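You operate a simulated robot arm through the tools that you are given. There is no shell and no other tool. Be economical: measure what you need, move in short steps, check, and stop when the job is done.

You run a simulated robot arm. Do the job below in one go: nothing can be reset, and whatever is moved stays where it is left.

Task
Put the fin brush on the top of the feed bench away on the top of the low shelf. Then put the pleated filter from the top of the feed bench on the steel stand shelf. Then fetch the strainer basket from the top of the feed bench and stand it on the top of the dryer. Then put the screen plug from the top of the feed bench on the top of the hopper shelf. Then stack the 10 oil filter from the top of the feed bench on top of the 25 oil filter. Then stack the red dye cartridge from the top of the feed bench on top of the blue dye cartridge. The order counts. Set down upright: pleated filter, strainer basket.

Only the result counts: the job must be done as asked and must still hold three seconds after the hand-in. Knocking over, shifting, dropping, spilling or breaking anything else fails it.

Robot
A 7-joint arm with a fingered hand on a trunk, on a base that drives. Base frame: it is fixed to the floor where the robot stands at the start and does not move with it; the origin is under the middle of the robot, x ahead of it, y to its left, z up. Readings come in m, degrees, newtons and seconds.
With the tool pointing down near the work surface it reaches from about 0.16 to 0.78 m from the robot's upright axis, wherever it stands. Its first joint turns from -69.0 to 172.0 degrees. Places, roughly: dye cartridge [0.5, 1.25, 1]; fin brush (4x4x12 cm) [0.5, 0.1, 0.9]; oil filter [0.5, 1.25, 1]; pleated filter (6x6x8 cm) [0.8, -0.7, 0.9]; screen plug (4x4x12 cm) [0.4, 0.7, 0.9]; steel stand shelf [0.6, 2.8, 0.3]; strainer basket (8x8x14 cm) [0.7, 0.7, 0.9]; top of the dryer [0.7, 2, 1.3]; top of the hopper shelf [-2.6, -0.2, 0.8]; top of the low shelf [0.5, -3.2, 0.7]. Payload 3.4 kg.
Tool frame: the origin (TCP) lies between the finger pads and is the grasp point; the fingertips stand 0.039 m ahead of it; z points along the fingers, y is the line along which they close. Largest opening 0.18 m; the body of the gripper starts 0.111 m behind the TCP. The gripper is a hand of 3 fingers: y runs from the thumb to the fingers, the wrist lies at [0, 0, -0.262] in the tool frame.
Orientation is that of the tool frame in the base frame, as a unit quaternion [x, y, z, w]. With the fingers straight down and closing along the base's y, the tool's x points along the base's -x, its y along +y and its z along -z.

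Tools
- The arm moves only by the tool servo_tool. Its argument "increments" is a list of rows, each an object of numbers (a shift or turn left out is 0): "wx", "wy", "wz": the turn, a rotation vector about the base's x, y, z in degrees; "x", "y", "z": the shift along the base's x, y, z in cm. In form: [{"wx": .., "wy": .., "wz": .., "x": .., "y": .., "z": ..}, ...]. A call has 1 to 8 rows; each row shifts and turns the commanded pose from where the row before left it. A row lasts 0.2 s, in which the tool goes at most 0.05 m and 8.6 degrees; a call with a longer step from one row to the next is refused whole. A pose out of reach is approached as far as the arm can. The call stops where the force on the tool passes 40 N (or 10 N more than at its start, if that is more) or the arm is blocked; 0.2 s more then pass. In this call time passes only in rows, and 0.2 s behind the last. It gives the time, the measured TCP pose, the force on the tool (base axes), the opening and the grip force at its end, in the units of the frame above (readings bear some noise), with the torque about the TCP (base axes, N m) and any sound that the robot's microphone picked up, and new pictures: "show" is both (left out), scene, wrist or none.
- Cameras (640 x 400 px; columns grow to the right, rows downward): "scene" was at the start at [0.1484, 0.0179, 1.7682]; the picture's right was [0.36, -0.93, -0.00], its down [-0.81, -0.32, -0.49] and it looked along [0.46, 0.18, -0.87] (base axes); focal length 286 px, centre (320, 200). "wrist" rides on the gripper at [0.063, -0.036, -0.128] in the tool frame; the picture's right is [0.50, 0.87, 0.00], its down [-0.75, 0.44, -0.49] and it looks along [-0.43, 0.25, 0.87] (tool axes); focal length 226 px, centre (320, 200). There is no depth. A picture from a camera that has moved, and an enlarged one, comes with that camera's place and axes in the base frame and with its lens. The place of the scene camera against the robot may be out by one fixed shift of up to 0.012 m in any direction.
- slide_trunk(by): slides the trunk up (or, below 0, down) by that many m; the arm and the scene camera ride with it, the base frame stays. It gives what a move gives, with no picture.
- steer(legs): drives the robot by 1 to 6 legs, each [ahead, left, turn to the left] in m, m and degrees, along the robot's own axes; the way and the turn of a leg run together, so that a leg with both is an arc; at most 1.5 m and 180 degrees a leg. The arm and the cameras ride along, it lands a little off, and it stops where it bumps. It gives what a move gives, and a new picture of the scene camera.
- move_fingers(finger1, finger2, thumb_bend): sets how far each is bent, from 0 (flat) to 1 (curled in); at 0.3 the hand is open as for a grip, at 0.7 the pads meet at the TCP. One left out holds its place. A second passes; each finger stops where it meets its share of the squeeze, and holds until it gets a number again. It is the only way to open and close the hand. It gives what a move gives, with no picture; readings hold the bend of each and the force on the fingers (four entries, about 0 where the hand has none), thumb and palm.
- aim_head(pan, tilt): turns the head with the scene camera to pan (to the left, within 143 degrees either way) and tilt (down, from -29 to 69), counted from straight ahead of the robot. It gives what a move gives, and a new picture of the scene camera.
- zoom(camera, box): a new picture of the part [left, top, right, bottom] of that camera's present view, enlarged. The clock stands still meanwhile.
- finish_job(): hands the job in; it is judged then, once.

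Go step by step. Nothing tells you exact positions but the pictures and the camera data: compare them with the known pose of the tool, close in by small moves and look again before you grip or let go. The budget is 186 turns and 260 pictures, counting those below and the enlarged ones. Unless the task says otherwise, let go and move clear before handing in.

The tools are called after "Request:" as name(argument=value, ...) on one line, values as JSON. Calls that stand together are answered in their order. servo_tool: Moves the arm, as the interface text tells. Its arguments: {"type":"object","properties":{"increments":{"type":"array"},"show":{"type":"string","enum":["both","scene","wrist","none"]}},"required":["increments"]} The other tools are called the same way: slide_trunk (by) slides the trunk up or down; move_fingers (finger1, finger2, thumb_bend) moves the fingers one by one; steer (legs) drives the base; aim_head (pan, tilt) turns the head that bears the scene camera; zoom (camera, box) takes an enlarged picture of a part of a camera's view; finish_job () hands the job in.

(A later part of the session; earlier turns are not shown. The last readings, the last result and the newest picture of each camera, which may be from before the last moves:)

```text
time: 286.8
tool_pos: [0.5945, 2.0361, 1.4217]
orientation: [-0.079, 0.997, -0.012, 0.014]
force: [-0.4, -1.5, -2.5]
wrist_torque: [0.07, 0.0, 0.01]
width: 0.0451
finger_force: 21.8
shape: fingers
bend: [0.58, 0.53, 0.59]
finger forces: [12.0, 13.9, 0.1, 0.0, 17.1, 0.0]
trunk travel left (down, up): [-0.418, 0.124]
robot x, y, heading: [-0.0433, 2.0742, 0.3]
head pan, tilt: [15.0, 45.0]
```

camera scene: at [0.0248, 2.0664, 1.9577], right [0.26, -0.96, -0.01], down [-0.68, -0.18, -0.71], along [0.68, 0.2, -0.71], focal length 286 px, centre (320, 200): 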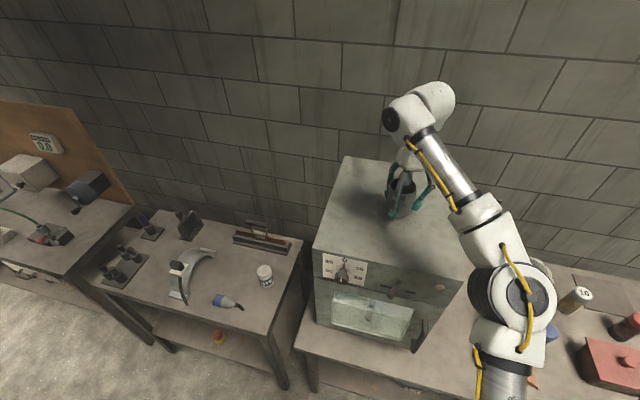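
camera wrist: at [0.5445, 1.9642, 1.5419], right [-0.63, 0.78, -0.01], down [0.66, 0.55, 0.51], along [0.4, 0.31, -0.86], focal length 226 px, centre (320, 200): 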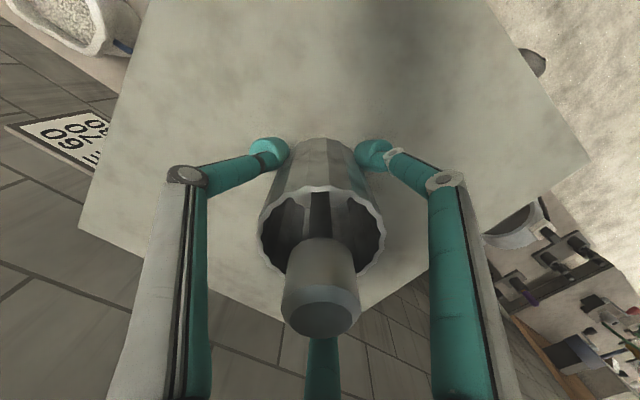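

Still swaying. I'll drive in closer and lower the trunk further (lifting the hand relative to it) to get stiffer.

Request:
servo_tool(increments=[{"z": 3}, {"z": 3}, {"z": 3}, {"z": 3}], show="none")

Request:
slide_trunk(by=-0.12)

Request:
move_fingers(thumb_bend=0.7)

Request:
move_fingers(thumb_bend=0.7)

Request:
move_fingers(thumb_bend=0.7)

Request:
servo_tool(increments=[{"z": 0}], show="scene")

```text
time: 287.8
tool_pos: [0.5686, 2.0297, 1.4921]
orientation: [-0.079, 0.997, -0.01, 0.015]
force: [1.0, -1.6, -0.6]
wrist_torque: [0.15, 0.03, -0.01]
width: 0.0448
finger_force: 21.6
shape: fingers
bend: [0.58, 0.53, 0.6]
finger forces: [11.7, 13.8, 0.0, 0.0, 17.6, 0.1]
out of reach, approached as far as the arm can: row 2, 3, 4
trunk travel left (down, up): [-0.418, 0.124]
robot x, y, heading: [-0.0466, 2.0728, 0.3]
head pan, tilt: [15.0, 45.0]
```

```text
time: 289.3
tool_pos: [0.5619, 2.0518, 1.3754]
orientation: [-0.083, 0.996, -0.013, 0.019]
force: [-0.1, 12.6, 34.7]
wrist_torque: [0.99, 0.06, 0.08]
width: 0.0439
finger_force: 27.2
shape: fingers
bend: [0.62, 0.52, 0.63]
finger forces: [23.8, 16.6, 0.0, 0.0, 13.9, 0.0]
trunk travel left (down, up): [-0.298, 0.244]
robot x, y, heading: [-0.0389, 2.0775, 0.2]
head pan, tilt: [15.0, 45.0]
```

```text
time: 290.3
tool_pos: [0.5622, 2.0528, 1.3746]
orientation: [-0.081, 0.996, -0.017, 0.018]
force: [-1.2, 8.1, 37.7]
wrist_torque: [0.94, 0.11, 0.03]
width: 0.0441
finger_force: 29.6
shape: fingers
bend: [0.63, 0.54, 0.62]
finger forces: [25.7, 18.6, 0.0, 0.1, 15.7, 0.0]
trunk travel left (down, up): [-0.298, 0.244]
robot x, y, heading: [-0.0385, 2.0724, 0.5]
head pan, tilt: [15.0, 45.0]
```

```text
time: 291.3
tool_pos: [0.5618, 2.0533, 1.375]
orientation: [-0.08, 0.996, -0.016, 0.018]
force: [-1.4, 7.2, 37.8]
wrist_torque: [1.03, 0.01, 0.0]
width: 0.0443
finger_force: 29.7
shape: fingers
bend: [0.63, 0.54, 0.61]
finger forces: [24.5, 20.3, 0.0, 0.0, 15.2, 0.0]
trunk travel left (down, up): [-0.298, 0.244]
robot x, y, heading: [-0.0462, 2.0778, 0.5]
head pan, tilt: [15.0, 45.0]
```

```text
time: 292.3
tool_pos: [0.5625, 2.0527, 1.3754]
orientation: [-0.081, 0.996, -0.016, 0.018]
force: [-0.6, 7.7, 37.6]
wrist_torque: [1.07, 0.04, -0.04]
width: 0.0444
finger_force: 30.9
shape: fingers
bend: [0.63, 0.54, 0.61]
finger forces: [25.2, 21.0, 0.0, 0.1, 14.9, 0.0]
trunk travel left (down, up): [-0.298, 0.244]
robot x, y, heading: [-0.0416, 2.0747, 0.1]
head pan, tilt: [15.0, 45.0]
```

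```text
time: 292.7
tool_pos: [0.5622, 2.0524, 1.3758]
orientation: [-0.079, 0.997, -0.017, 0.018]
force: [-1.3, 6.5, 37.6]
wrist_torque: [1.12, 0.06, -0.03]
width: 0.0442
finger_force: 30.4
shape: fingers
bend: [0.63, 0.54, 0.61]
finger forces: [25.2, 21.0, 0.1, 0.0, 14.9, 0.0]
trunk travel left (down, up): [-0.298, 0.244]
robot x, y, heading: [-0.0409, 2.0761, 0.5]
head pan, tilt: [15.0, 45.0]
camera scene: at [0.071, 2.0925, 1.8384], right [0.26, -0.96, 0.0], down [-0.68, -0.19, -0.71], along [0.68, 0.19, -0.71], focal length 286 px, centre (320, 200)
```

scene: 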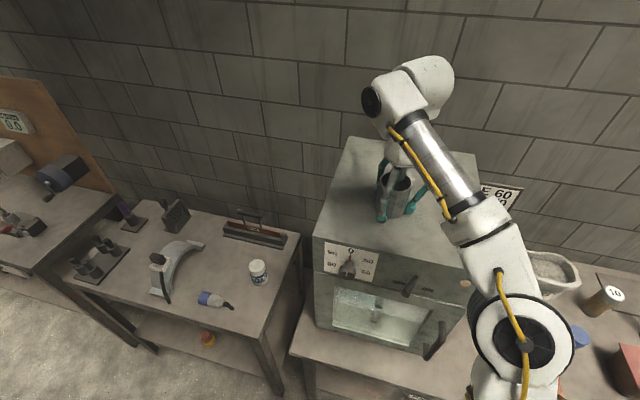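

The trunk move set the basket down on the dryer top with about 37 N. That also damped the sway. I'll ease the load and look.

Request:
servo_tool(increments=[{"z": 0.3}, {"z": 0.3}, {"z": 0}], show="wrist")

```text
time: 293.5
tool_pos: [0.5667, 2.0486, 1.3764]
orientation: [-0.08, 0.997, -0.017, 0.014]
force: [-1.7, 3.6, 6.6]
wrist_torque: [0.39, 0.02, 0.06]
width: 0.0441
finger_force: 20.8
shape: fingers
bend: [0.6, 0.54, 0.61]
finger forces: [12.6, 13.7, 0.0, 0.0, 16.4, 0.0]
trunk travel left (down, up): [-0.298, 0.244]
robot x, y, heading: [-0.0411, 2.0749, 0.2]
head pan, tilt: [15.0, 45.0]
camera wrist: at [0.5062, 2.0098, 1.5041], right [-0.63, 0.77, -0.04], down [0.66, 0.57, 0.49], along [0.41, 0.28, -0.87], focal length 226 px, centre (320, 200)
```

wrist: 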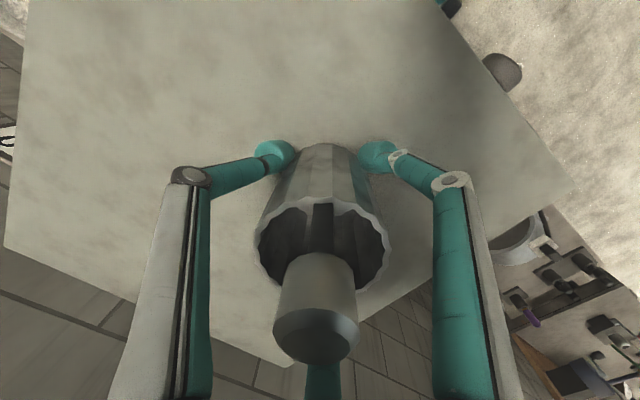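

Light contact. Opening in steps.

Request:
move_fingers(finger1=0.54, finger2=0.49, thumb_bend=0.55)

Request:
move_fingers(finger1=0.44, finger2=0.42, thumb_bend=0.44)

Request:
move_fingers(finger1=0.36, finger2=0.36, thumb_bend=0.36)

Request:
zoom(camera="wrist", box=[120, 60, 520, 360])

```text
time: 294.5
tool_pos: [0.5669, 2.049, 1.378]
orientation: [-0.079, 0.997, -0.017, 0.015]
force: [0.4, 0.0, 3.2]
wrist_torque: [0.07, 0.03, 0.0]
width: 0.0528
finger_force: 1.3
shape: fingers
bend: [0.55, 0.49, 0.55]
finger forces: [2.5, 0.1, 0.1, 0.0, 0.1, 0.0]
trunk travel left (down, up): [-0.298, 0.244]
robot x, y, heading: [-0.0392, 2.0781, -0.1]
head pan, tilt: [15.0, 45.0]
```

```text
time: 295.5
tool_pos: [0.5663, 2.0503, 1.3793]
orientation: [-0.079, 0.997, -0.016, 0.015]
force: [1.2, -0.1, 6.9]
wrist_torque: [0.16, 0.28, 0.03]
width: 0.0943
finger_force: 3.3
shape: fingers
bend: [0.45, 0.42, 0.44]
finger forces: [6.0, 0.0, 0.0, 0.0, 0.1, 0.0]
trunk travel left (down, up): [-0.298, 0.244]
robot x, y, heading: [-0.0424, 2.0727, 0.2]
head pan, tilt: [15.0, 45.0]
```

```text
time: 296.5
tool_pos: [0.5662, 2.0497, 1.3788]
orientation: [-0.08, 0.997, -0.016, 0.015]
force: [-1.0, 0.4, -0.2]
wrist_torque: [-0.03, 0.01, 0.02]
width: 0.1281
finger_force: 0.0
shape: fingers
bend: [0.36, 0.36, 0.36]
finger forces: [0.1, 0.0, 0.1, 0.0, 0.1, 0.0]
trunk travel left (down, up): [-0.298, 0.244]
robot x, y, heading: [-0.0413, 2.0724, 0.1]
head pan, tilt: [15.0, 45.0]
```

```text
1.33 times, centred on (320, 210) of wrist
camera zoom: at [0.5056, 2.0096, 1.5055], right [-0.63, 0.77, -0.04], down [0.66, 0.56, 0.5], along [0.41, 0.28, -0.87], focal length 301 px, centre (320, 187)
```

zoom: 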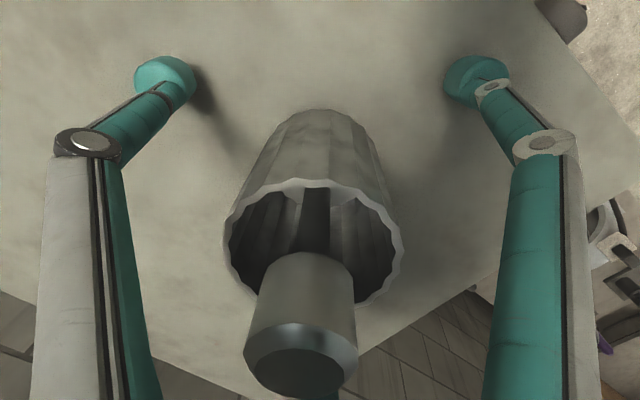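

The basket stands upright. I'll lift the hand straight up with the trunk and back away.

Request:
slide_trunk(by=0.2)

Request:
steer(legs=[[-0.36, 0, 0]])

```text
time: 298.7
tool_pos: [0.553, 2.0507, 1.5939]
orientation: [-0.079, 0.996, -0.017, 0.029]
force: [-0.1, 0.3, 0.2]
wrist_torque: [0.03, 0.04, -0.01]
width: 0.1281
finger_force: 0.1
shape: fingers
bend: [0.36, 0.36, 0.36]
finger forces: [0.2, 0.0, 0.1, 0.1, 0.0, 0.0]
trunk travel left (down, up): [-0.498, 0.044]
robot x, y, heading: [-0.0454, 2.0758, 0.2]
head pan, tilt: [15.0, 45.0]
```

```text
time: 301.0
tool_pos: [0.193, 2.046, 1.5943]
orientation: [-0.079, 0.996, -0.016, 0.03]
force: [-0.4, -0.1, -0.6]
wrist_torque: [0.01, -0.03, -0.05]
width: 0.1282
finger_force: 0.1
shape: fingers
bend: [0.36, 0.36, 0.36]
finger forces: [0.0, 0.1, 0.0, 0.0, 0.1, 0.1]
trunk travel left (down, up): [-0.498, 0.044]
robot x, y, heading: [-0.4034, 2.0734, -0.1]
head pan, tilt: [15.0, 45.0]
camera scene: at [-0.3441, 2.0861, 2.0375], right [0.26, -0.97, 0.0], down [-0.69, -0.18, -0.7], along [0.68, 0.19, -0.71], focal length 286 px, centre (320, 200)
```

scene: 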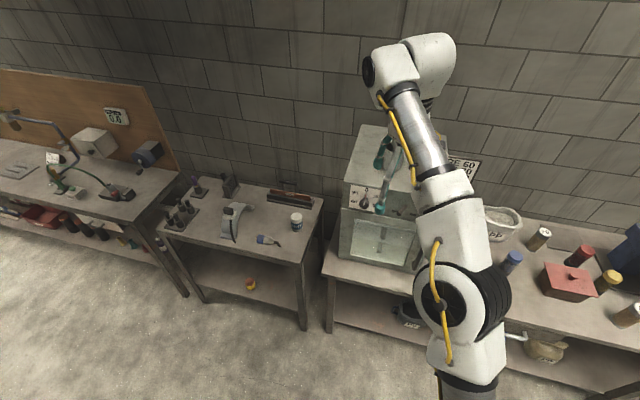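

The basket is on the dryer. I'll lower the trunk, re-fold the arm and drive back toward the screen plug.

Request:
slide_trunk(by=-0.15)

Request:
servo_tool(increments=[{"z": -4.5}, {"z": -4.5}, {"z": -4.5}, {"z": -4.5}, {"z": -3}, {"y": -3, "x": -2}, {"y": -3, "x": -2}, {"y": -3, "x": -2}], show="scene")

```text
time: 302.7
tool_pos: [0.1877, 2.0482, 1.4476]
orientation: [-0.078, 0.996, -0.017, 0.031]
force: [-0.3, -0.7, 0.6]
wrist_torque: [0.02, -0.03, 0.05]
width: 0.1282
finger_force: 0.0
shape: fingers
bend: [0.36, 0.36, 0.36]
finger forces: [0.0, 0.1, 0.0, 0.0, 0.0, 0.0]
trunk travel left (down, up): [-0.348, 0.194]
robot x, y, heading: [-0.4036, 2.073, 0.1]
head pan, tilt: [15.0, 45.0]
```

```text
time: 304.5
tool_pos: [0.1269, 1.9565, 1.2374]
orientation: [-0.079, 0.996, -0.017, 0.031]
force: [-0.6, 0.4, -0.2]
wrist_torque: [-0.02, -0.06, 0.0]
width: 0.128
finger_force: 0.1
shape: fingers
bend: [0.36, 0.36, 0.36]
finger forces: [0.1, 0.0, 0.1, 0.0, 0.0, 0.1]
trunk travel left (down, up): [-0.348, 0.194]
robot x, y, heading: [-0.4038, 2.0749, 0.2]
head pan, tilt: [15.0, 45.0]
camera scene: at [-0.3151, 2.0783, 1.8879], right [0.26, -0.97, -0.01], down [-0.68, -0.18, -0.71], along [0.68, 0.19, -0.71], focal length 286 px, centre (320, 200)
```

scene: 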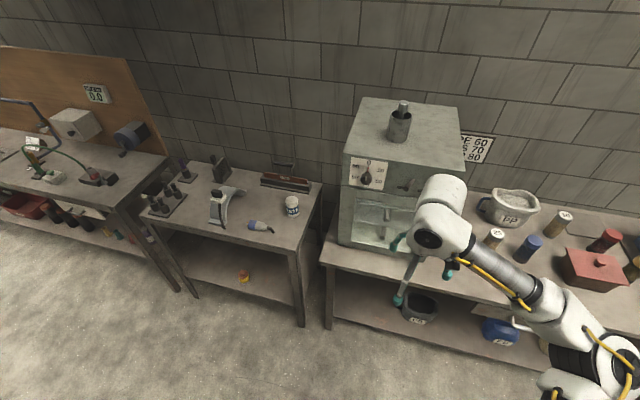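

Basket stands on the dryer. Levelling the tool and driving to the screen plug.

Request:
servo_tool(increments=[{"wx": 1.7, "wy": 3.7}], show="none")

Request:
steer(legs=[[0, -1.24, 0], [0.3, 0, 0]])

Request:
servo_tool(increments=[{"z": 0}, {"z": 0}])

```text
time: 304.9
tool_pos: [0.1285, 1.959, 1.2368]
orientation: [-0.079, 0.997, -0.001, -0.001]
force: [-0.6, 0.6, -0.7]
wrist_torque: [-0.03, 0.01, 0.0]
width: 0.1282
finger_force: 0.0
shape: fingers
bend: [0.36, 0.36, 0.36]
finger forces: [0.1, 0.0, 0.1, 0.0, 0.1, 0.0]
trunk travel left (down, up): [-0.348, 0.194]
robot x, y, heading: [-0.4002, 2.0756, 0.2]
head pan, tilt: [15.0, 45.0]
```

```text
time: 312.8
tool_pos: [0.4199, 0.7125, 1.2361]
orientation: [-0.072, 0.997, -0.003, 0.0]
force: [0.9, 0.5, 0.4]
wrist_torque: [0.01, 0.01, -0.01]
width: 0.1281
finger_force: 0.0
shape: fingers
bend: [0.36, 0.36, 0.36]
finger forces: [0.0, 0.1, 0.1, 0.0, 0.0, 0.1]
trunk travel left (down, up): [-0.348, 0.194]
robot x, y, heading: [-0.1149, 0.8346, -0.9]
head pan, tilt: [15.0, 45.0]
camera scene: at [-0.0196, 0.8453, 1.8877], right [0.25, -0.97, 0.0], down [-0.69, -0.17, -0.7], along [0.68, 0.17, -0.71], focal length 286 px, centre (320, 200)
```

scene: 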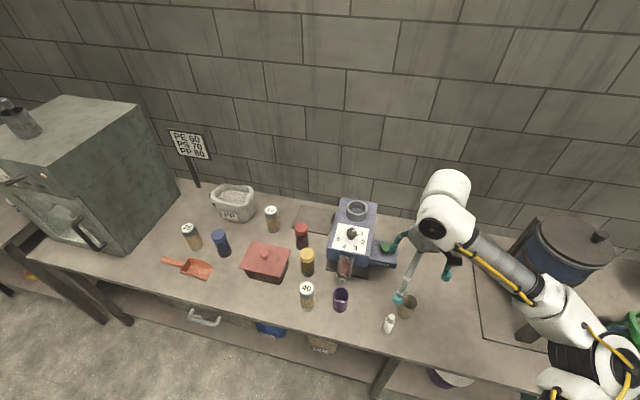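

```text
time: 313.4
tool_pos: [0.4156, 0.7127, 1.2369]
orientation: [-0.072, 0.997, -0.002, 0.001]
force: [-0.5, -0.1, -0.3]
wrist_torque: [-0.02, 0.02, 0.04]
width: 0.128
finger_force: 0.0
shape: fingers
bend: [0.36, 0.36, 0.36]
finger forces: [0.0, 0.0, 0.1, 0.0, 0.1, 0.0]
trunk travel left (down, up): [-0.348, 0.194]
robot x, y, heading: [-0.1101, 0.8326, -0.9]
head pan, tilt: [15.0, 45.0]
camera scene: at [-0.0196, 0.838, 1.8877], right [0.25, -0.97, -0.01], down [-0.69, -0.17, -0.71], along [0.68, 0.18, -0.71], focal length 286 px, centre (320, 200)
camera wrist: at [0.3601, 0.6697, 1.3656], right [-0.62, 0.79, 0.0], down [0.68, 0.54, 0.49], along [0.39, 0.3, -0.87], focal length 226 px, centre (320, 200)
```

scene: 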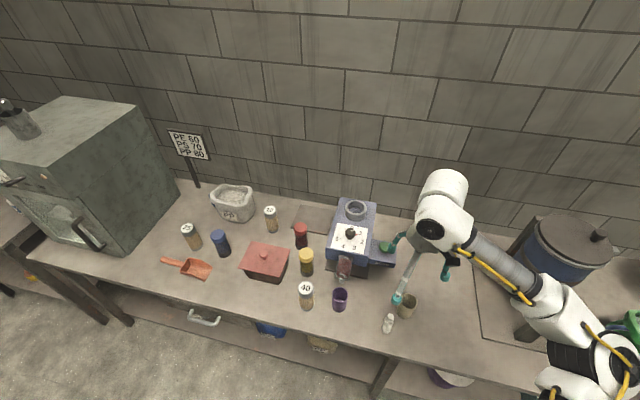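
wrist: 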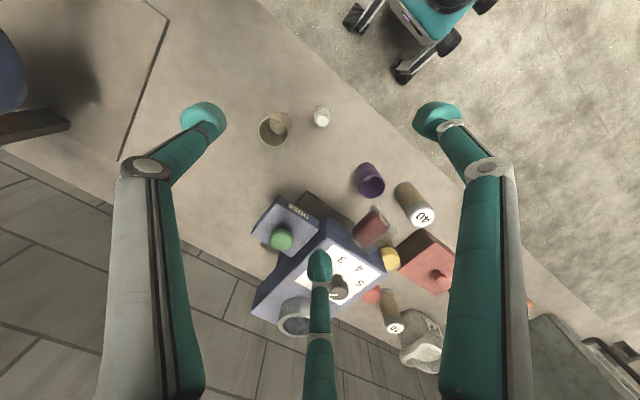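

The plug is right under the hand at (0.415, 0.71), with the tan cup 9.6 cm away at -34°. I'll turn the hand by -12° so the cup falls between fingers, narrow and descend.

Request:
move_fingers(finger1=0.52, finger2=0.52, thumb_bend=0.52)

Request:
servo_tool(increments=[{"wz": -6}, {"wz": -6}, {"z": -4.5}, {"z": -4.5}, {"z": -4.5}, {"z": -4.5}, {"z": -2}, {"z": 0}], show="wrist")

```text
time: 314.4
tool_pos: [0.4171, 0.7131, 1.2377]
orientation: [-0.071, 0.997, -0.002, 0.001]
force: [-0.2, -0.6, 0.2]
wrist_torque: [0.01, -0.02, 0.0]
width: 0.0652
finger_force: 0.0
shape: fingers
bend: [0.52, 0.52, 0.52]
finger forces: [0.0, 0.0, 0.0, 0.1, 0.0, 0.1]
trunk travel left (down, up): [-0.348, 0.194]
robot x, y, heading: [-0.1097, 0.8318, -0.8]
head pan, tilt: [15.0, 45.0]
```

```text
time: 316.2
tool_pos: [0.4173, 0.7143, 1.0391]
orientation: [0.034, 0.999, -0.003, 0.001]
force: [0.2, -0.4, -0.7]
wrist_torque: [0.0, 0.0, -0.01]
width: 0.0655
finger_force: 0.1
shape: fingers
bend: [0.52, 0.52, 0.52]
finger forces: [0.0, 0.0, 0.0, 0.0, 0.0, 0.0]
trunk travel left (down, up): [-0.348, 0.194]
robot x, y, heading: [-0.11, 0.8291, -0.9]
head pan, tilt: [15.0, 45.0]
camera wrist: at [0.3521, 0.6838, 1.166], right [-0.44, 0.9, 0.0], down [0.78, 0.39, 0.49], along [0.44, 0.21, -0.87], focal length 226 px, centre (320, 200)
```

wrist: 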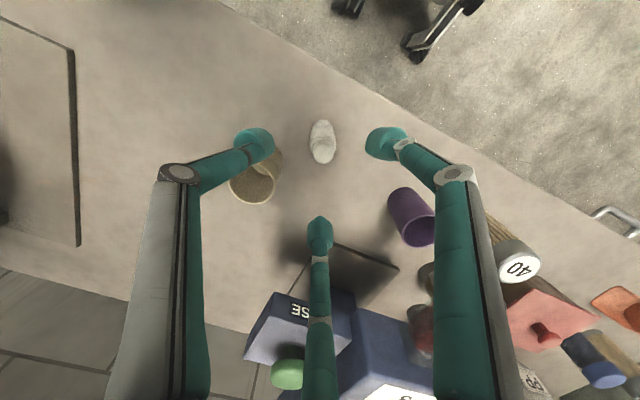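

Clear of the cup. Descending to grip height and closing.

Request:
servo_tool(increments=[{"z": -4.5}, {"z": -4.5}, {"z": -3.4}, {"z": -2}, {"z": 0}], show="wrist")

Request:
move_fingers(finger1=0.75, finger2=0.75, thumb_bend=0.75)

Request:
servo_tool(increments=[{"z": 2}, {"z": 4}, {"z": 4.5}, {"z": 4.5}, {"z": 4.5}, {"z": 4.5}], show="wrist")

```text
time: 317.4
tool_pos: [0.4182, 0.7142, 0.894]
orientation: [0.033, 0.999, -0.002, 0.0]
force: [0.2, -0.5, 0.0]
wrist_torque: [0.0, -0.02, 0.0]
width: 0.0653
finger_force: 0.2
shape: fingers
bend: [0.52, 0.52, 0.52]
finger forces: [0.0, 0.0, 0.0, 0.0, 0.1, 0.1]
trunk travel left (down, up): [-0.348, 0.194]
robot x, y, heading: [-0.1105, 0.8298, -0.7]
head pan, tilt: [15.0, 45.0]
camera wrist: at [0.3527, 0.6834, 1.0222], right [-0.44, 0.9, 0.0], down [0.78, 0.39, 0.49], along [0.44, 0.21, -0.87], focal length 226 px, centre (320, 200)
```

wrist: 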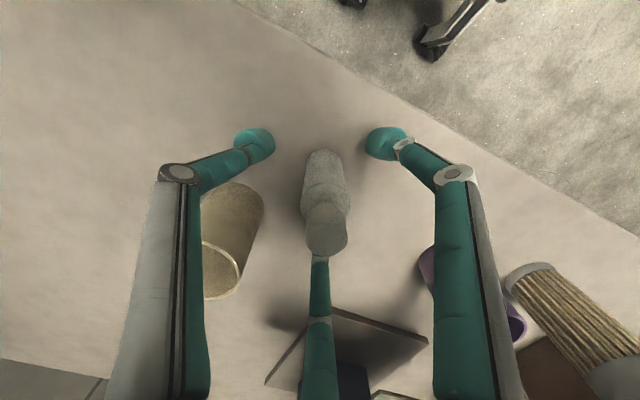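

```text
time: 318.4
tool_pos: [0.417, 0.713, 0.8944]
orientation: [0.033, 0.999, -0.002, 0.0]
force: [0.0, 0.7, -0.3]
wrist_torque: [0.01, 0.01, 0.01]
width: 0.0168
finger_force: 17.6
shape: fingers
bend: [0.65, 0.65, 0.68]
finger forces: [11.6, 10.8, 0.1, 0.0, 12.8, 0.0]
trunk travel left (down, up): [-0.348, 0.194]
robot x, y, heading: [-0.1075, 0.8345, -0.7]
head pan, tilt: [15.0, 45.0]
```

```text
time: 319.8
tool_pos: [0.4153, 0.713, 1.1333]
orientation: [0.032, 0.999, -0.003, 0.0]
force: [0.6, 0.4, -0.6]
wrist_torque: [0.0, -0.03, -0.03]
width: 0.0168
finger_force: 17.4
shape: fingers
bend: [0.65, 0.65, 0.69]
finger forces: [11.7, 10.8, 0.0, 0.0, 12.6, 0.0]
trunk travel left (down, up): [-0.348, 0.194]
robot x, y, heading: [-0.1116, 0.8329, -0.9]
head pan, tilt: [15.0, 45.0]
camera wrist: at [0.3502, 0.6841, 1.2614], right [-0.44, 0.9, 0.0], down [0.78, 0.39, 0.49], along [0.44, 0.21, -0.87], focal length 226 px, centre (320, 200)
```

wrist: 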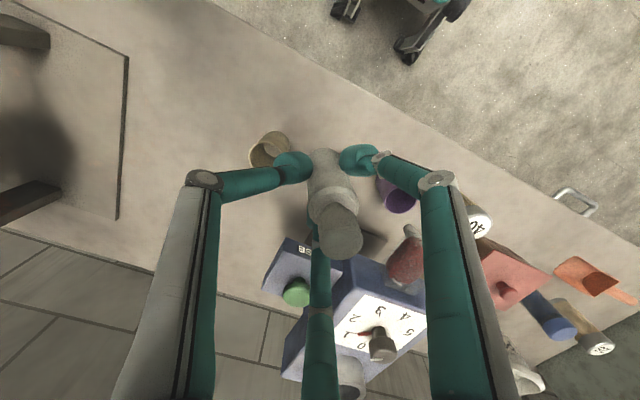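

Plug gripped. Now backing off and turning around to find the hopper shelf behind.

Request:
steer(legs=[[-0.35, 0, 0], [0, 0, 175]])

Request:
aim_head(pan=20, tilt=25)

```text
time: 329.2
tool_pos: [-0.9729, 1.004, 1.1324]
orientation: [0.997, -0.079, 0.0, -0.003]
force: [0.0, 0.4, -0.7]
wrist_torque: [0.02, -0.06, -0.02]
width: 0.0164
finger_force: 16.5
shape: fingers
bend: [0.65, 0.65, 0.69]
finger forces: [10.7, 10.2, 0.0, 0.0, 12.3, 0.0]
trunk travel left (down, up): [-0.348, 0.194]
robot x, y, heading: [-0.4584, 0.8391, 174.1]
head pan, tilt: [15.0, 45.0]
camera scene: at [-0.5451, 0.8263, 1.8878], right [-0.16, 0.99, 0.0], down [0.7, 0.11, -0.71], along [-0.7, -0.11, -0.71], focal length 286 px, centre (320, 200)
```

scene: 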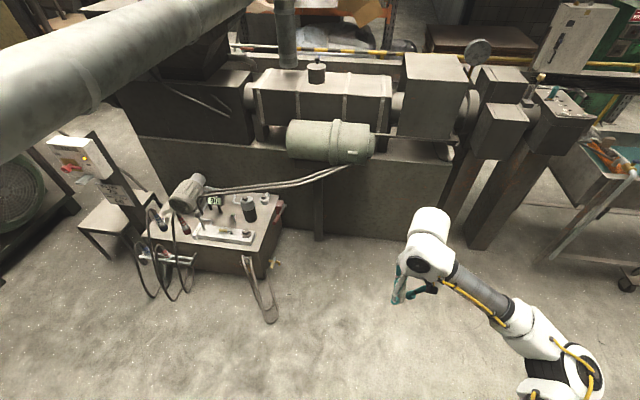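

```text
time: 330.1
tool_pos: [-0.9702, 1.0012, 1.1344]
orientation: [0.997, -0.078, -0.002, -0.004]
force: [0.2, 0.3, -0.7]
wrist_torque: [0.0, 0.02, -0.02]
width: 0.0165
finger_force: 16.5
shape: fingers
bend: [0.65, 0.65, 0.69]
finger forces: [10.8, 10.3, 0.0, 0.0, 12.3, 0.0]
trunk travel left (down, up): [-0.348, 0.194]
robot x, y, heading: [-0.4584, 0.8373, 173.9]
head pan, tilt: [20.0, 25.0]
camera scene: at [-0.5543, 0.8171, 1.9183], right [-0.24, 0.97, 0.0], down [0.41, 0.1, -0.91], along [-0.88, -0.22, -0.42], focal length 286 px, centre (320, 200)
```

scene: 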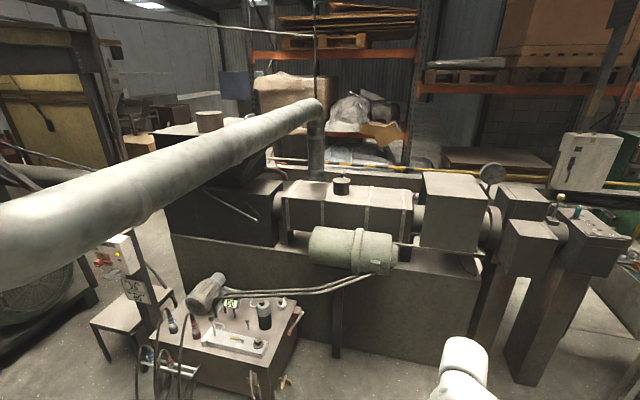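

I'll zoom toward the expected hopper-shelf spot.

Request:
zoom(camera="scene", box=[100, 80, 420, 280])

Request:
steer(legs=[[0, 1.2, 0]])

```text
2.00 times, centred on (260, 180) of scene
camera zoom: at [-0.5543, 0.8171, 1.9183], right [-0.24, 0.97, 0.0], down [0.41, 0.1, -0.91], along [-0.88, -0.22, -0.42], focal length 572 px, centre (440, 240)
```

zoom: 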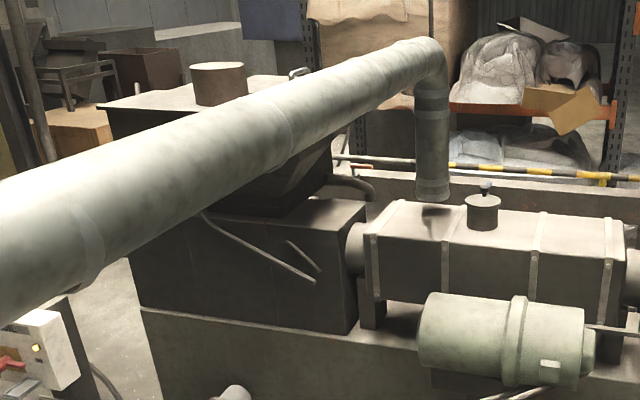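

```text
time: 333.4
tool_pos: [-1.0193, 0.4311, 1.1391]
orientation: [0.997, -0.082, -0.005, -0.013]
force: [-0.7, -1.2, 0.1]
wrist_torque: [0.04, 0.02, 0.0]
width: 0.0164
finger_force: 17.4
shape: fingers
bend: [0.65, 0.65, 0.69]
finger forces: [11.1, 10.5, 0.1, 0.0, 12.5, 0.1]
trunk travel left (down, up): [-0.348, 0.194]
robot x, y, heading: [-0.5119, 0.2881, 173.8]
head pan, tilt: [20.0, 25.0]
stopped in leg 1: the robot was blocked; the commanded pose is now the measured one
camera scene: at [-0.5672, 0.2315, 1.921], right [-0.24, 0.97, 0.02], down [0.38, 0.11, -0.92], along [-0.89, -0.21, -0.4], focal length 286 px, centre (320, 200)
```

scene: 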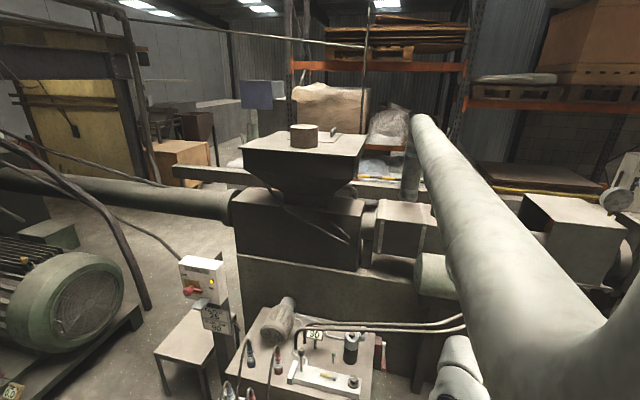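

The robot bumped — probably the arm against the overhead duct. I'll ease back, pull the arm in and look around for the shelf.

Request:
steer(legs=[[0, -0.12, 0]])

Request:
servo_tool(increments=[{"x": 4}, {"x": 4}, {"x": 4}, {"x": 4}])

```text
time: 334.6
tool_pos: [-1.0199, 0.5315, 1.139]
orientation: [0.997, -0.081, -0.004, -0.02]
force: [0.8, -1.9, -0.5]
wrist_torque: [0.15, 0.07, -0.01]
width: 0.016
finger_force: 17.4
shape: fingers
bend: [0.65, 0.65, 0.69]
finger forces: [11.2, 10.5, 0.0, 0.0, 12.3, 0.0]
trunk travel left (down, up): [-0.348, 0.194]
robot x, y, heading: [-0.5124, 0.3958, 173.6]
head pan, tilt: [20.0, 25.0]
camera scene: at [-0.5944, 0.4014, 1.9191], right [-0.23, 0.97, -0.02], down [0.4, 0.08, -0.91], along [-0.89, -0.21, -0.41], focal length 286 px, centre (320, 200)
```

scene: 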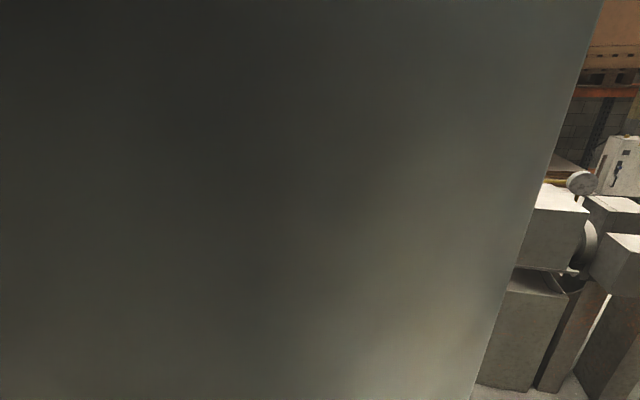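

```text
time: 335.6
tool_pos: [-0.8574, 0.4998, 1.1431]
orientation: [0.996, -0.079, -0.006, -0.032]
force: [0.0, -0.3, -0.6]
wrist_torque: [0.05, 0.08, 0.0]
width: 0.0161
finger_force: 17.1
shape: fingers
bend: [0.65, 0.65, 0.69]
finger forces: [11.1, 10.4, 0.0, 0.0, 12.3, 0.1]
trunk travel left (down, up): [-0.348, 0.194]
robot x, y, heading: [-0.5118, 0.3918, 173.6]
head pan, tilt: [20.0, 25.0]
camera scene: at [-0.5887, 0.373, 1.9199], right [-0.21, 0.98, 0.0], down [0.4, 0.08, -0.91], along [-0.89, -0.19, -0.41], focal length 286 px, centre (320, 200)
camera wrist: at [-0.7902, 0.5193, 1.2719], right [0.36, -0.93, -0.06], down [-0.81, -0.34, 0.48], along [-0.47, -0.12, -0.88], focal length 226 px, centre (320, 200)
```

scene: 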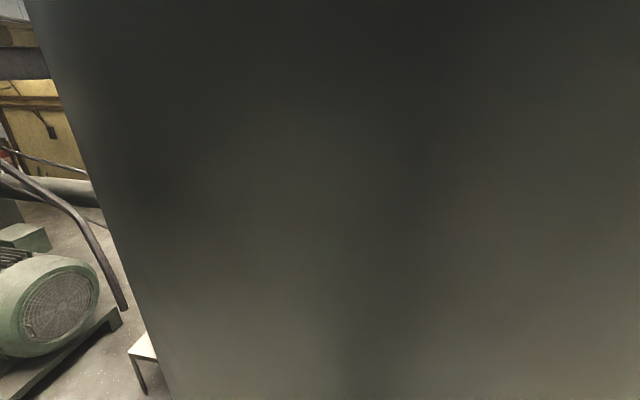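
wrist: 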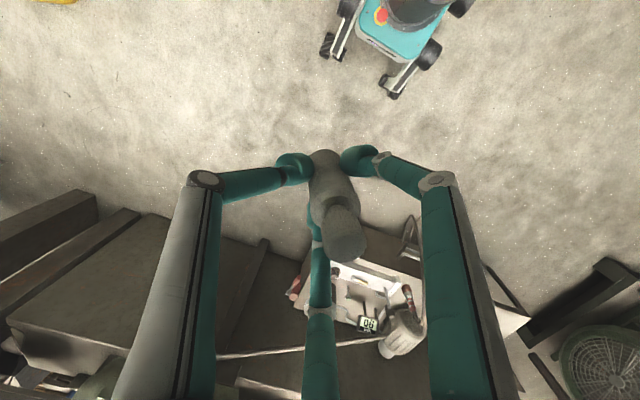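

The duct is right in front of the head. I'll back away toward the bench, lower the trunk a bit and pass on the bench side.

Request:
steer(legs=[[-0.3, 0, 0]])

Request:
slide_trunk(by=-0.1)

Request:
steer(legs=[[0, 1.0, 0]])

```text
time: 337.6
tool_pos: [-0.5689, 0.4846, 1.1401]
orientation: [0.996, -0.081, -0.003, -0.026]
force: [0.8, 0.1, -1.5]
wrist_torque: [0.02, 0.0, -0.01]
width: 0.016
finger_force: 17.1
shape: fingers
bend: [0.65, 0.65, 0.69]
finger forces: [11.0, 10.5, 0.0, 0.0, 12.4, 0.0]
trunk travel left (down, up): [-0.348, 0.194]
robot x, y, heading: [-0.2157, 0.366, 173.7]
head pan, tilt: [20.0, 25.0]
camera scene: at [-0.308, 0.3501, 1.9185], right [-0.23, 0.97, -0.01], down [0.41, 0.09, -0.91], along [-0.88, -0.22, -0.42], focal length 286 px, centre (320, 200)
```

scene: 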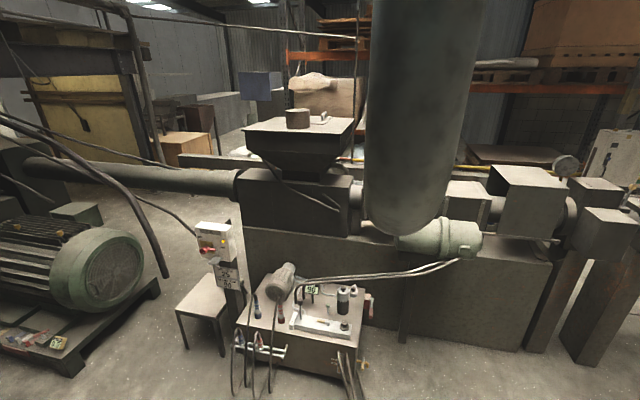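

```text
time: 339.0
tool_pos: [-0.5671, 0.4789, 1.0412]
orientation: [0.996, -0.081, -0.004, -0.029]
force: [0.3, 0.6, -0.4]
wrist_torque: [0.02, 0.0, 0.0]
width: 0.0158
finger_force: 16.7
shape: fingers
bend: [0.65, 0.65, 0.69]
finger forces: [11.2, 10.4, 0.0, 0.0, 12.4, 0.0]
trunk travel left (down, up): [-0.248, 0.294]
robot x, y, heading: [-0.2119, 0.3685, 173.6]
head pan, tilt: [20.0, 25.0]
```

```text
time: 344.2
tool_pos: [-0.6762, -0.5059, 1.0401]
orientation: [0.996, -0.081, -0.004, -0.027]
force: [0.0, 0.4, -0.1]
wrist_torque: [0.01, -0.01, 0.03]
width: 0.0158
finger_force: 17.3
shape: fingers
bend: [0.65, 0.65, 0.69]
finger forces: [11.1, 10.4, 0.1, 0.0, 12.3, 0.0]
trunk travel left (down, up): [-0.248, 0.294]
robot x, y, heading: [-0.3289, -0.6249, 173.7]
head pan, tilt: [20.0, 25.0]
camera scene: at [-0.4975, -0.627, 1.8168], right [-0.24, 0.97, -0.01], down [0.41, 0.09, -0.91], along [-0.88, -0.22, -0.42], focal length 286 px, centre (320, 200)
```

scene: 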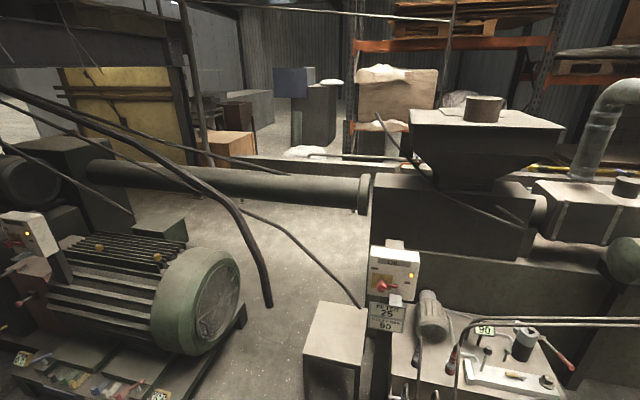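

The gearbox under the hopper spans x≈-2.07, y -0.7…0.13, so the shelf at (-2.6,-0.2) lies behind it. I need to see a way around; looking left and right.

Request:
aim_head(pan=60, tilt=20)

Request:
aim_head(pan=-40, tilt=20)

```text
time: 345.2
tool_pos: [-0.6775, -0.5176, 1.0412]
orientation: [0.996, -0.08, -0.004, -0.033]
force: [0.2, 0.1, 0.4]
wrist_torque: [0.0, -0.03, -0.02]
width: 0.0158
finger_force: 16.7
shape: fingers
bend: [0.65, 0.65, 0.69]
finger forces: [11.1, 10.4, 0.0, 0.0, 12.4, 0.1]
trunk travel left (down, up): [-0.248, 0.294]
robot x, y, heading: [-0.3263, -0.6298, 173.5]
head pan, tilt: [60.0, 20.0]
camera scene: at [-0.4649, -0.6935, 1.825], right [-0.81, 0.59, 0.0], down [0.21, 0.27, -0.94], along [-0.56, -0.76, -0.34], focal length 286 px, centre (320, 200)
```

scene: 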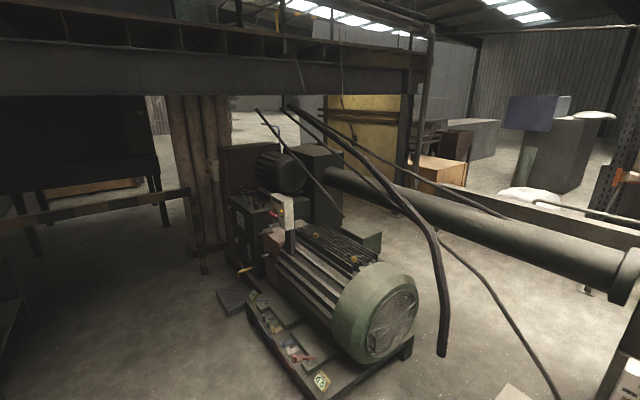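

```text
time: 347.0
tool_pos: [-0.6765, -0.5151, 1.0414]
orientation: [0.996, -0.081, -0.005, -0.031]
force: [-0.9, -0.1, 0.3]
wrist_torque: [-0.01, 0.01, -0.05]
width: 0.0159
finger_force: 16.7
shape: fingers
bend: [0.65, 0.65, 0.69]
finger forces: [11.0, 10.3, 0.0, 0.0, 12.3, 0.0]
trunk travel left (down, up): [-0.248, 0.294]
robot x, y, heading: [-0.3254, -0.6267, 173.9]
head pan, tilt: [-40.0, 20.0]
camera scene: at [-0.4735, -0.548, 1.8246], right [0.72, 0.69, 0.0], down [0.24, -0.25, -0.94], along [-0.65, 0.68, -0.35], focal length 286 px, centre (320, 200)
```

scene: 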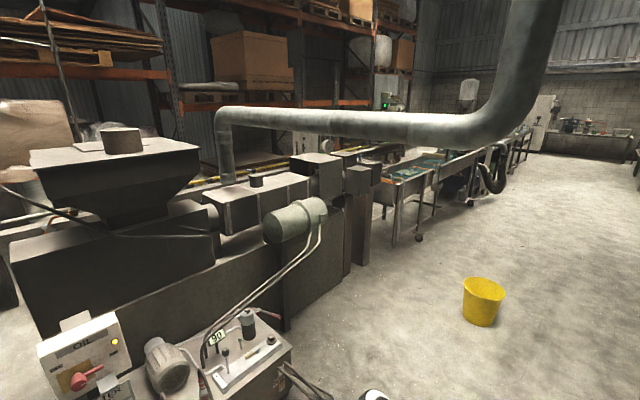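

The shelf is hidden behind the gearbox. I'll move to a spot left of the machine, raise the trunk and look over the gearbox to see the shelf and how to reach it.

Request:
steer(legs=[[0, 0.55, 0], [0.55, 0, 0]])

Request:
slide_trunk(by=0.28)

Request:
aim_head(pan=-25, tilt=35)

```text
time: 352.9
tool_pos: [-1.2795, -1.0041, 1.04]
orientation: [0.996, -0.08, -0.004, -0.031]
force: [0.5, 0.7, -0.6]
wrist_torque: [0.01, -0.04, 0.0]
width: 0.0159
finger_force: 17.2
shape: fingers
bend: [0.65, 0.65, 0.69]
finger forces: [11.1, 10.3, 0.0, 0.0, 12.3, 0.1]
trunk travel left (down, up): [-0.248, 0.294]
robot x, y, heading: [-0.9263, -1.1168, 173.7]
head pan, tilt: [-40.0, 20.0]
camera scene: at [-1.0771, -1.0381, 1.8245], right [0.72, 0.69, 0.0], down [0.24, -0.25, -0.94], along [-0.65, 0.68, -0.35], focal length 286 px, centre (320, 200)
```

scene: 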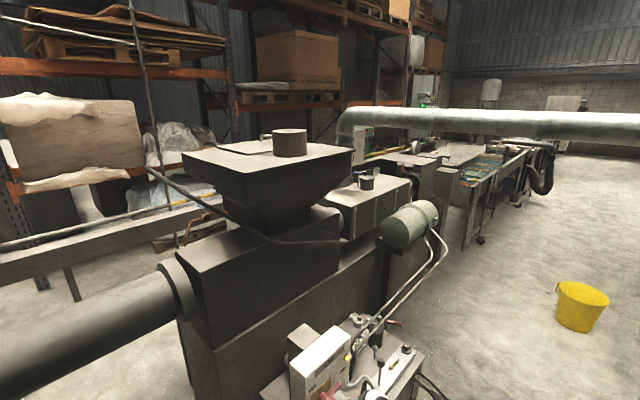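

```text
time: 355.7
tool_pos: [-1.277, -1.0068, 1.3217]
orientation: [0.996, -0.081, -0.005, -0.032]
force: [-0.8, 0.2, -0.4]
wrist_torque: [0.01, 0.03, 0.01]
width: 0.0158
finger_force: 17.2
shape: fingers
bend: [0.65, 0.65, 0.69]
finger forces: [11.2, 10.1, 0.0, 0.1, 12.2, 0.0]
trunk travel left (down, up): [-0.528, 0.014]
robot x, y, heading: [-0.9284, -1.115, 173.7]
head pan, tilt: [-40.0, 20.0]
```

```text
time: 356.5
tool_pos: [-1.2764, -1.0061, 1.3227]
orientation: [0.996, -0.081, -0.006, -0.033]
force: [0.2, -0.8, -0.2]
wrist_torque: [-0.02, -0.01, 0.01]
width: 0.0163
finger_force: 17.0
shape: fingers
bend: [0.65, 0.65, 0.69]
finger forces: [11.1, 10.2, 0.0, 0.0, 12.2, 0.1]
trunk travel left (down, up): [-0.528, 0.014]
robot x, y, heading: [-0.9291, -1.1156, 173.9]
head pan, tilt: [-25.0, 35.0]
camera scene: at [-0.9752, -1.0702, 2.082], right [0.52, 0.85, 0.0], down [0.49, -0.3, -0.82], along [-0.7, 0.42, -0.58], focal length 286 px, centre (320, 200)
```

scene: 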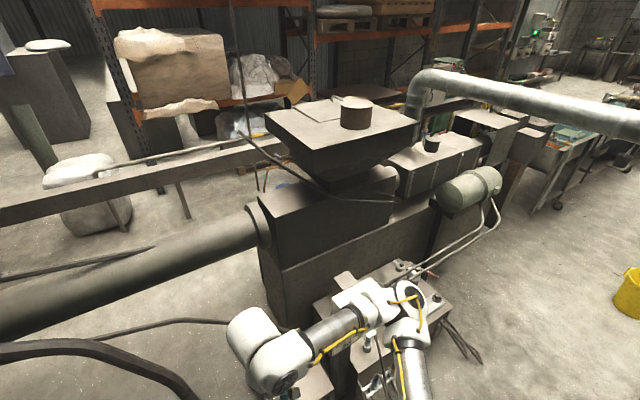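

Request:
zoom(camera="scene", box=[160, 90, 440, 265])

```text
2.29 times, centred on (300, 178) of scene
camera zoom: at [-0.9752, -1.0702, 2.082], right [0.52, 0.85, 0.0], down [0.49, -0.3, -0.82], along [-0.7, 0.42, -0.58], focal length 654 px, centre (366, 251)
```

zoom: 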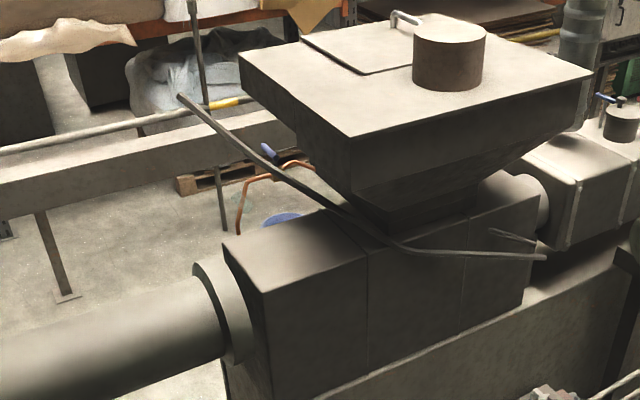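

There is clutter (an orange frame with blue items) behind the gearbox — that must be the hopper shelf, reachable from the rear aisle. I'll look for a way round on the left side.

Request:
aim_head(pan=25, tilt=30)

Request:
aim_head(pan=85, tilt=25)

```text
time: 357.7
tool_pos: [-1.2788, -1.0058, 1.3219]
orientation: [0.996, -0.08, -0.006, -0.033]
force: [-0.2, 0.9, 0.0]
wrist_torque: [-0.01, -0.04, 0.01]
width: 0.0159
finger_force: 17.1
shape: fingers
bend: [0.65, 0.65, 0.69]
finger forces: [11.2, 10.1, 0.2, 0.1, 12.1, 0.0]
trunk travel left (down, up): [-0.528, 0.014]
robot x, y, heading: [-0.9272, -1.1135, 173.7]
head pan, tilt: [25.0, 30.0]
camera scene: at [-0.9857, -1.1448, 2.09], right [-0.32, 0.95, 0.0], down [0.48, 0.16, -0.87], along [-0.82, -0.28, -0.5], focal length 286 px, centre (320, 200)
```

scene: 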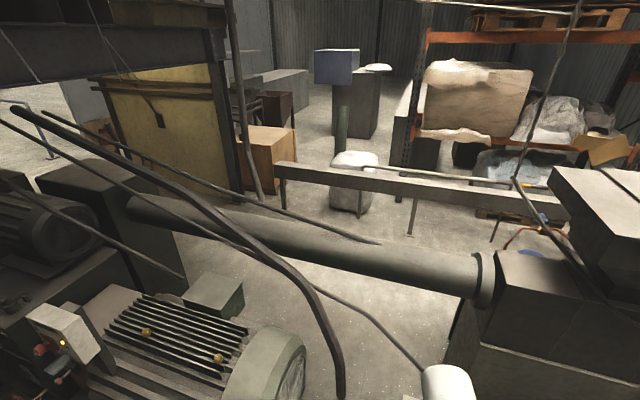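

```text
time: 359.0
tool_pos: [-1.277, -1.0059, 1.3228]
orientation: [0.996, -0.08, -0.007, -0.032]
force: [0.4, 0.0, 0.1]
wrist_torque: [0.0, 0.0, -0.02]
width: 0.0162
finger_force: 16.8
shape: fingers
bend: [0.65, 0.65, 0.69]
finger forces: [11.0, 10.3, 0.0, 0.0, 12.2, 0.0]
trunk travel left (down, up): [-0.528, 0.014]
robot x, y, heading: [-0.9298, -1.11, 173.8]
head pan, tilt: [85.0, 25.0]
camera scene: at [-0.9181, -1.2061, 2.0983], right [-0.98, 0.2, 0.0], down [0.08, 0.41, -0.91], along [-0.18, -0.89, -0.42], focal length 286 px, centre (320, 200)
```

scene: 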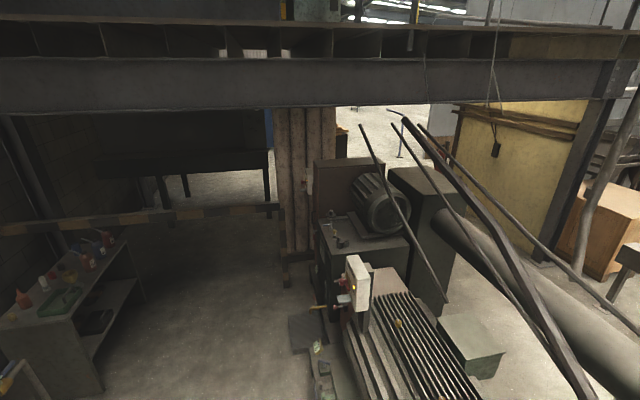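

The left side is closed off. From an earlier view there is a gap between the extruder's die stand and the trough at y≈2.15, so I'll drive to that end (keeping to the bench side past the duct and bucket) and look.

Request:
slide_trunk(by=-0.25)

Request:
aim_head(pan=20, tilt=30)

Request:
steer(legs=[[0, 0, 6.2], [-0.83, 0, 0], [0, -1.5, 0], [0, -1.5, 0], [0, -0.85, 0]])

```text
time: 361.6
tool_pos: [-1.2766, -1.0054, 1.0728]
orientation: [0.996, -0.081, -0.006, -0.032]
force: [0.6, -0.2, -0.4]
wrist_torque: [-0.01, 0.01, -0.01]
width: 0.016
finger_force: 16.4
shape: fingers
bend: [0.65, 0.65, 0.69]
finger forces: [11.1, 10.2, 0.1, 0.1, 12.2, 0.0]
trunk travel left (down, up): [-0.278, 0.264]
robot x, y, heading: [-0.9308, -1.1121, 173.6]
head pan, tilt: [85.0, 25.0]
```

```text
time: 362.9
tool_pos: [-1.2778, -1.0051, 1.0715]
orientation: [0.996, -0.081, -0.006, -0.033]
force: [0.6, -0.7, 0.3]
wrist_torque: [0.0, -0.02, -0.04]
width: 0.0158
finger_force: 16.7
shape: fingers
bend: [0.65, 0.65, 0.69]
finger forces: [11.1, 10.2, 0.1, 0.1, 12.2, 0.0]
trunk travel left (down, up): [-0.278, 0.264]
robot x, y, heading: [-0.9264, -1.114, 173.8]
head pan, tilt: [20.0, 30.0]
camera scene: at [-1.07, -1.1292, 1.8399], right [-0.24, 0.97, 0.0], down [0.49, 0.12, -0.87], along [-0.84, -0.21, -0.5], focal length 286 px, centre (320, 200)
```

scene: 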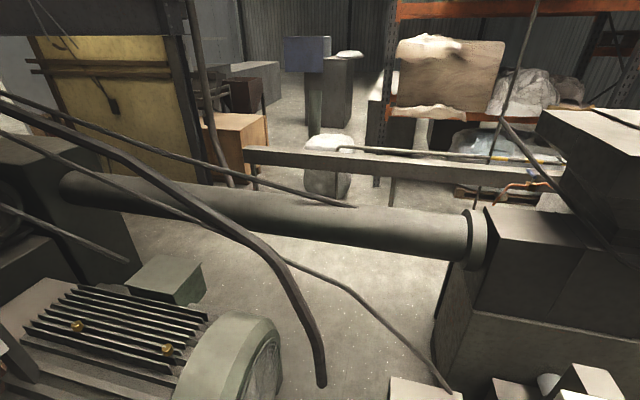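

```text
time: 386.0
tool_pos: [-0.4888, 2.7893, 1.0731]
orientation: [0.999, -0.018, -0.008, -0.035]
force: [0.1, -0.2, -0.8]
wrist_torque: [-0.02, 0.02, 0.01]
width: 0.0158
finger_force: 16.7
shape: fingers
bend: [0.65, 0.65, 0.69]
finger forces: [11.2, 10.1, 0.0, 0.0, 12.1, 0.0]
trunk travel left (down, up): [-0.278, 0.264]
robot x, y, heading: [-0.129, 2.7301, -179.2]
head pan, tilt: [20.0, 30.0]
camera scene: at [-0.2684, 2.6863, 1.8397], right [-0.35, 0.93, 0.0], down [0.47, 0.18, -0.86], along [-0.81, -0.31, -0.5], focal length 286 px, centre (320, 200)
```

scene: 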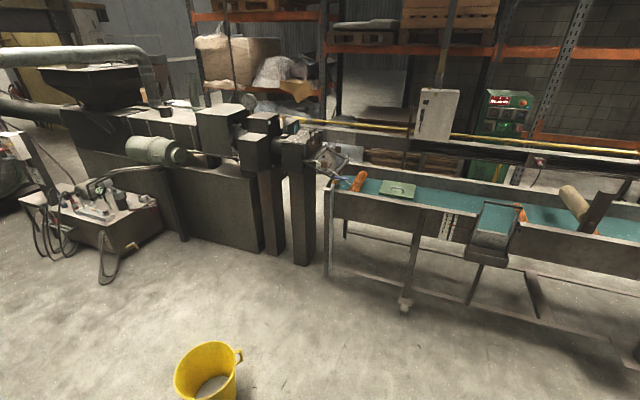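

The gap beside the die is too narrow. I'll look along the line to find where it ends.

Request:
aim_head(pan=-50, tilt=15)

```text
time: 387.4
tool_pos: [-0.4873, 2.793, 1.073]
orientation: [0.999, -0.018, -0.009, -0.033]
force: [0.0, -0.2, -0.5]
wrist_torque: [0.01, -0.02, -0.01]
width: 0.016
finger_force: 16.9
shape: fingers
bend: [0.65, 0.65, 0.69]
finger forces: [11.2, 10.1, 0.1, 0.0, 12.2, 0.1]
trunk travel left (down, up): [-0.278, 0.264]
robot x, y, heading: [-0.1285, 2.7296, -179.3]
head pan, tilt: [-50.0, 15.0]
camera scene: at [-0.2455, 2.8022, 1.8638], right [0.76, 0.65, 0.0], down [0.17, -0.2, -0.96], along [-0.63, 0.73, -0.26], focal length 286 px, centre (320, 200)
```

scene: 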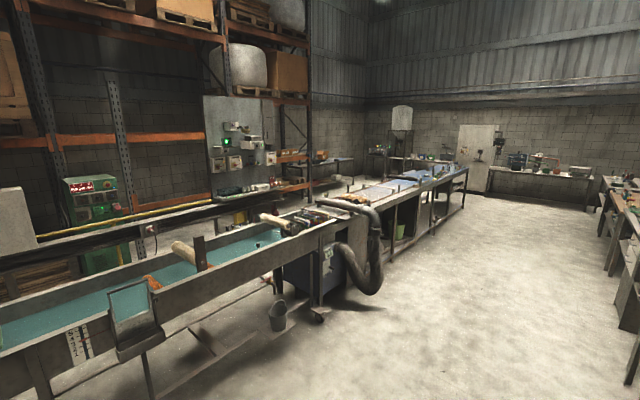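

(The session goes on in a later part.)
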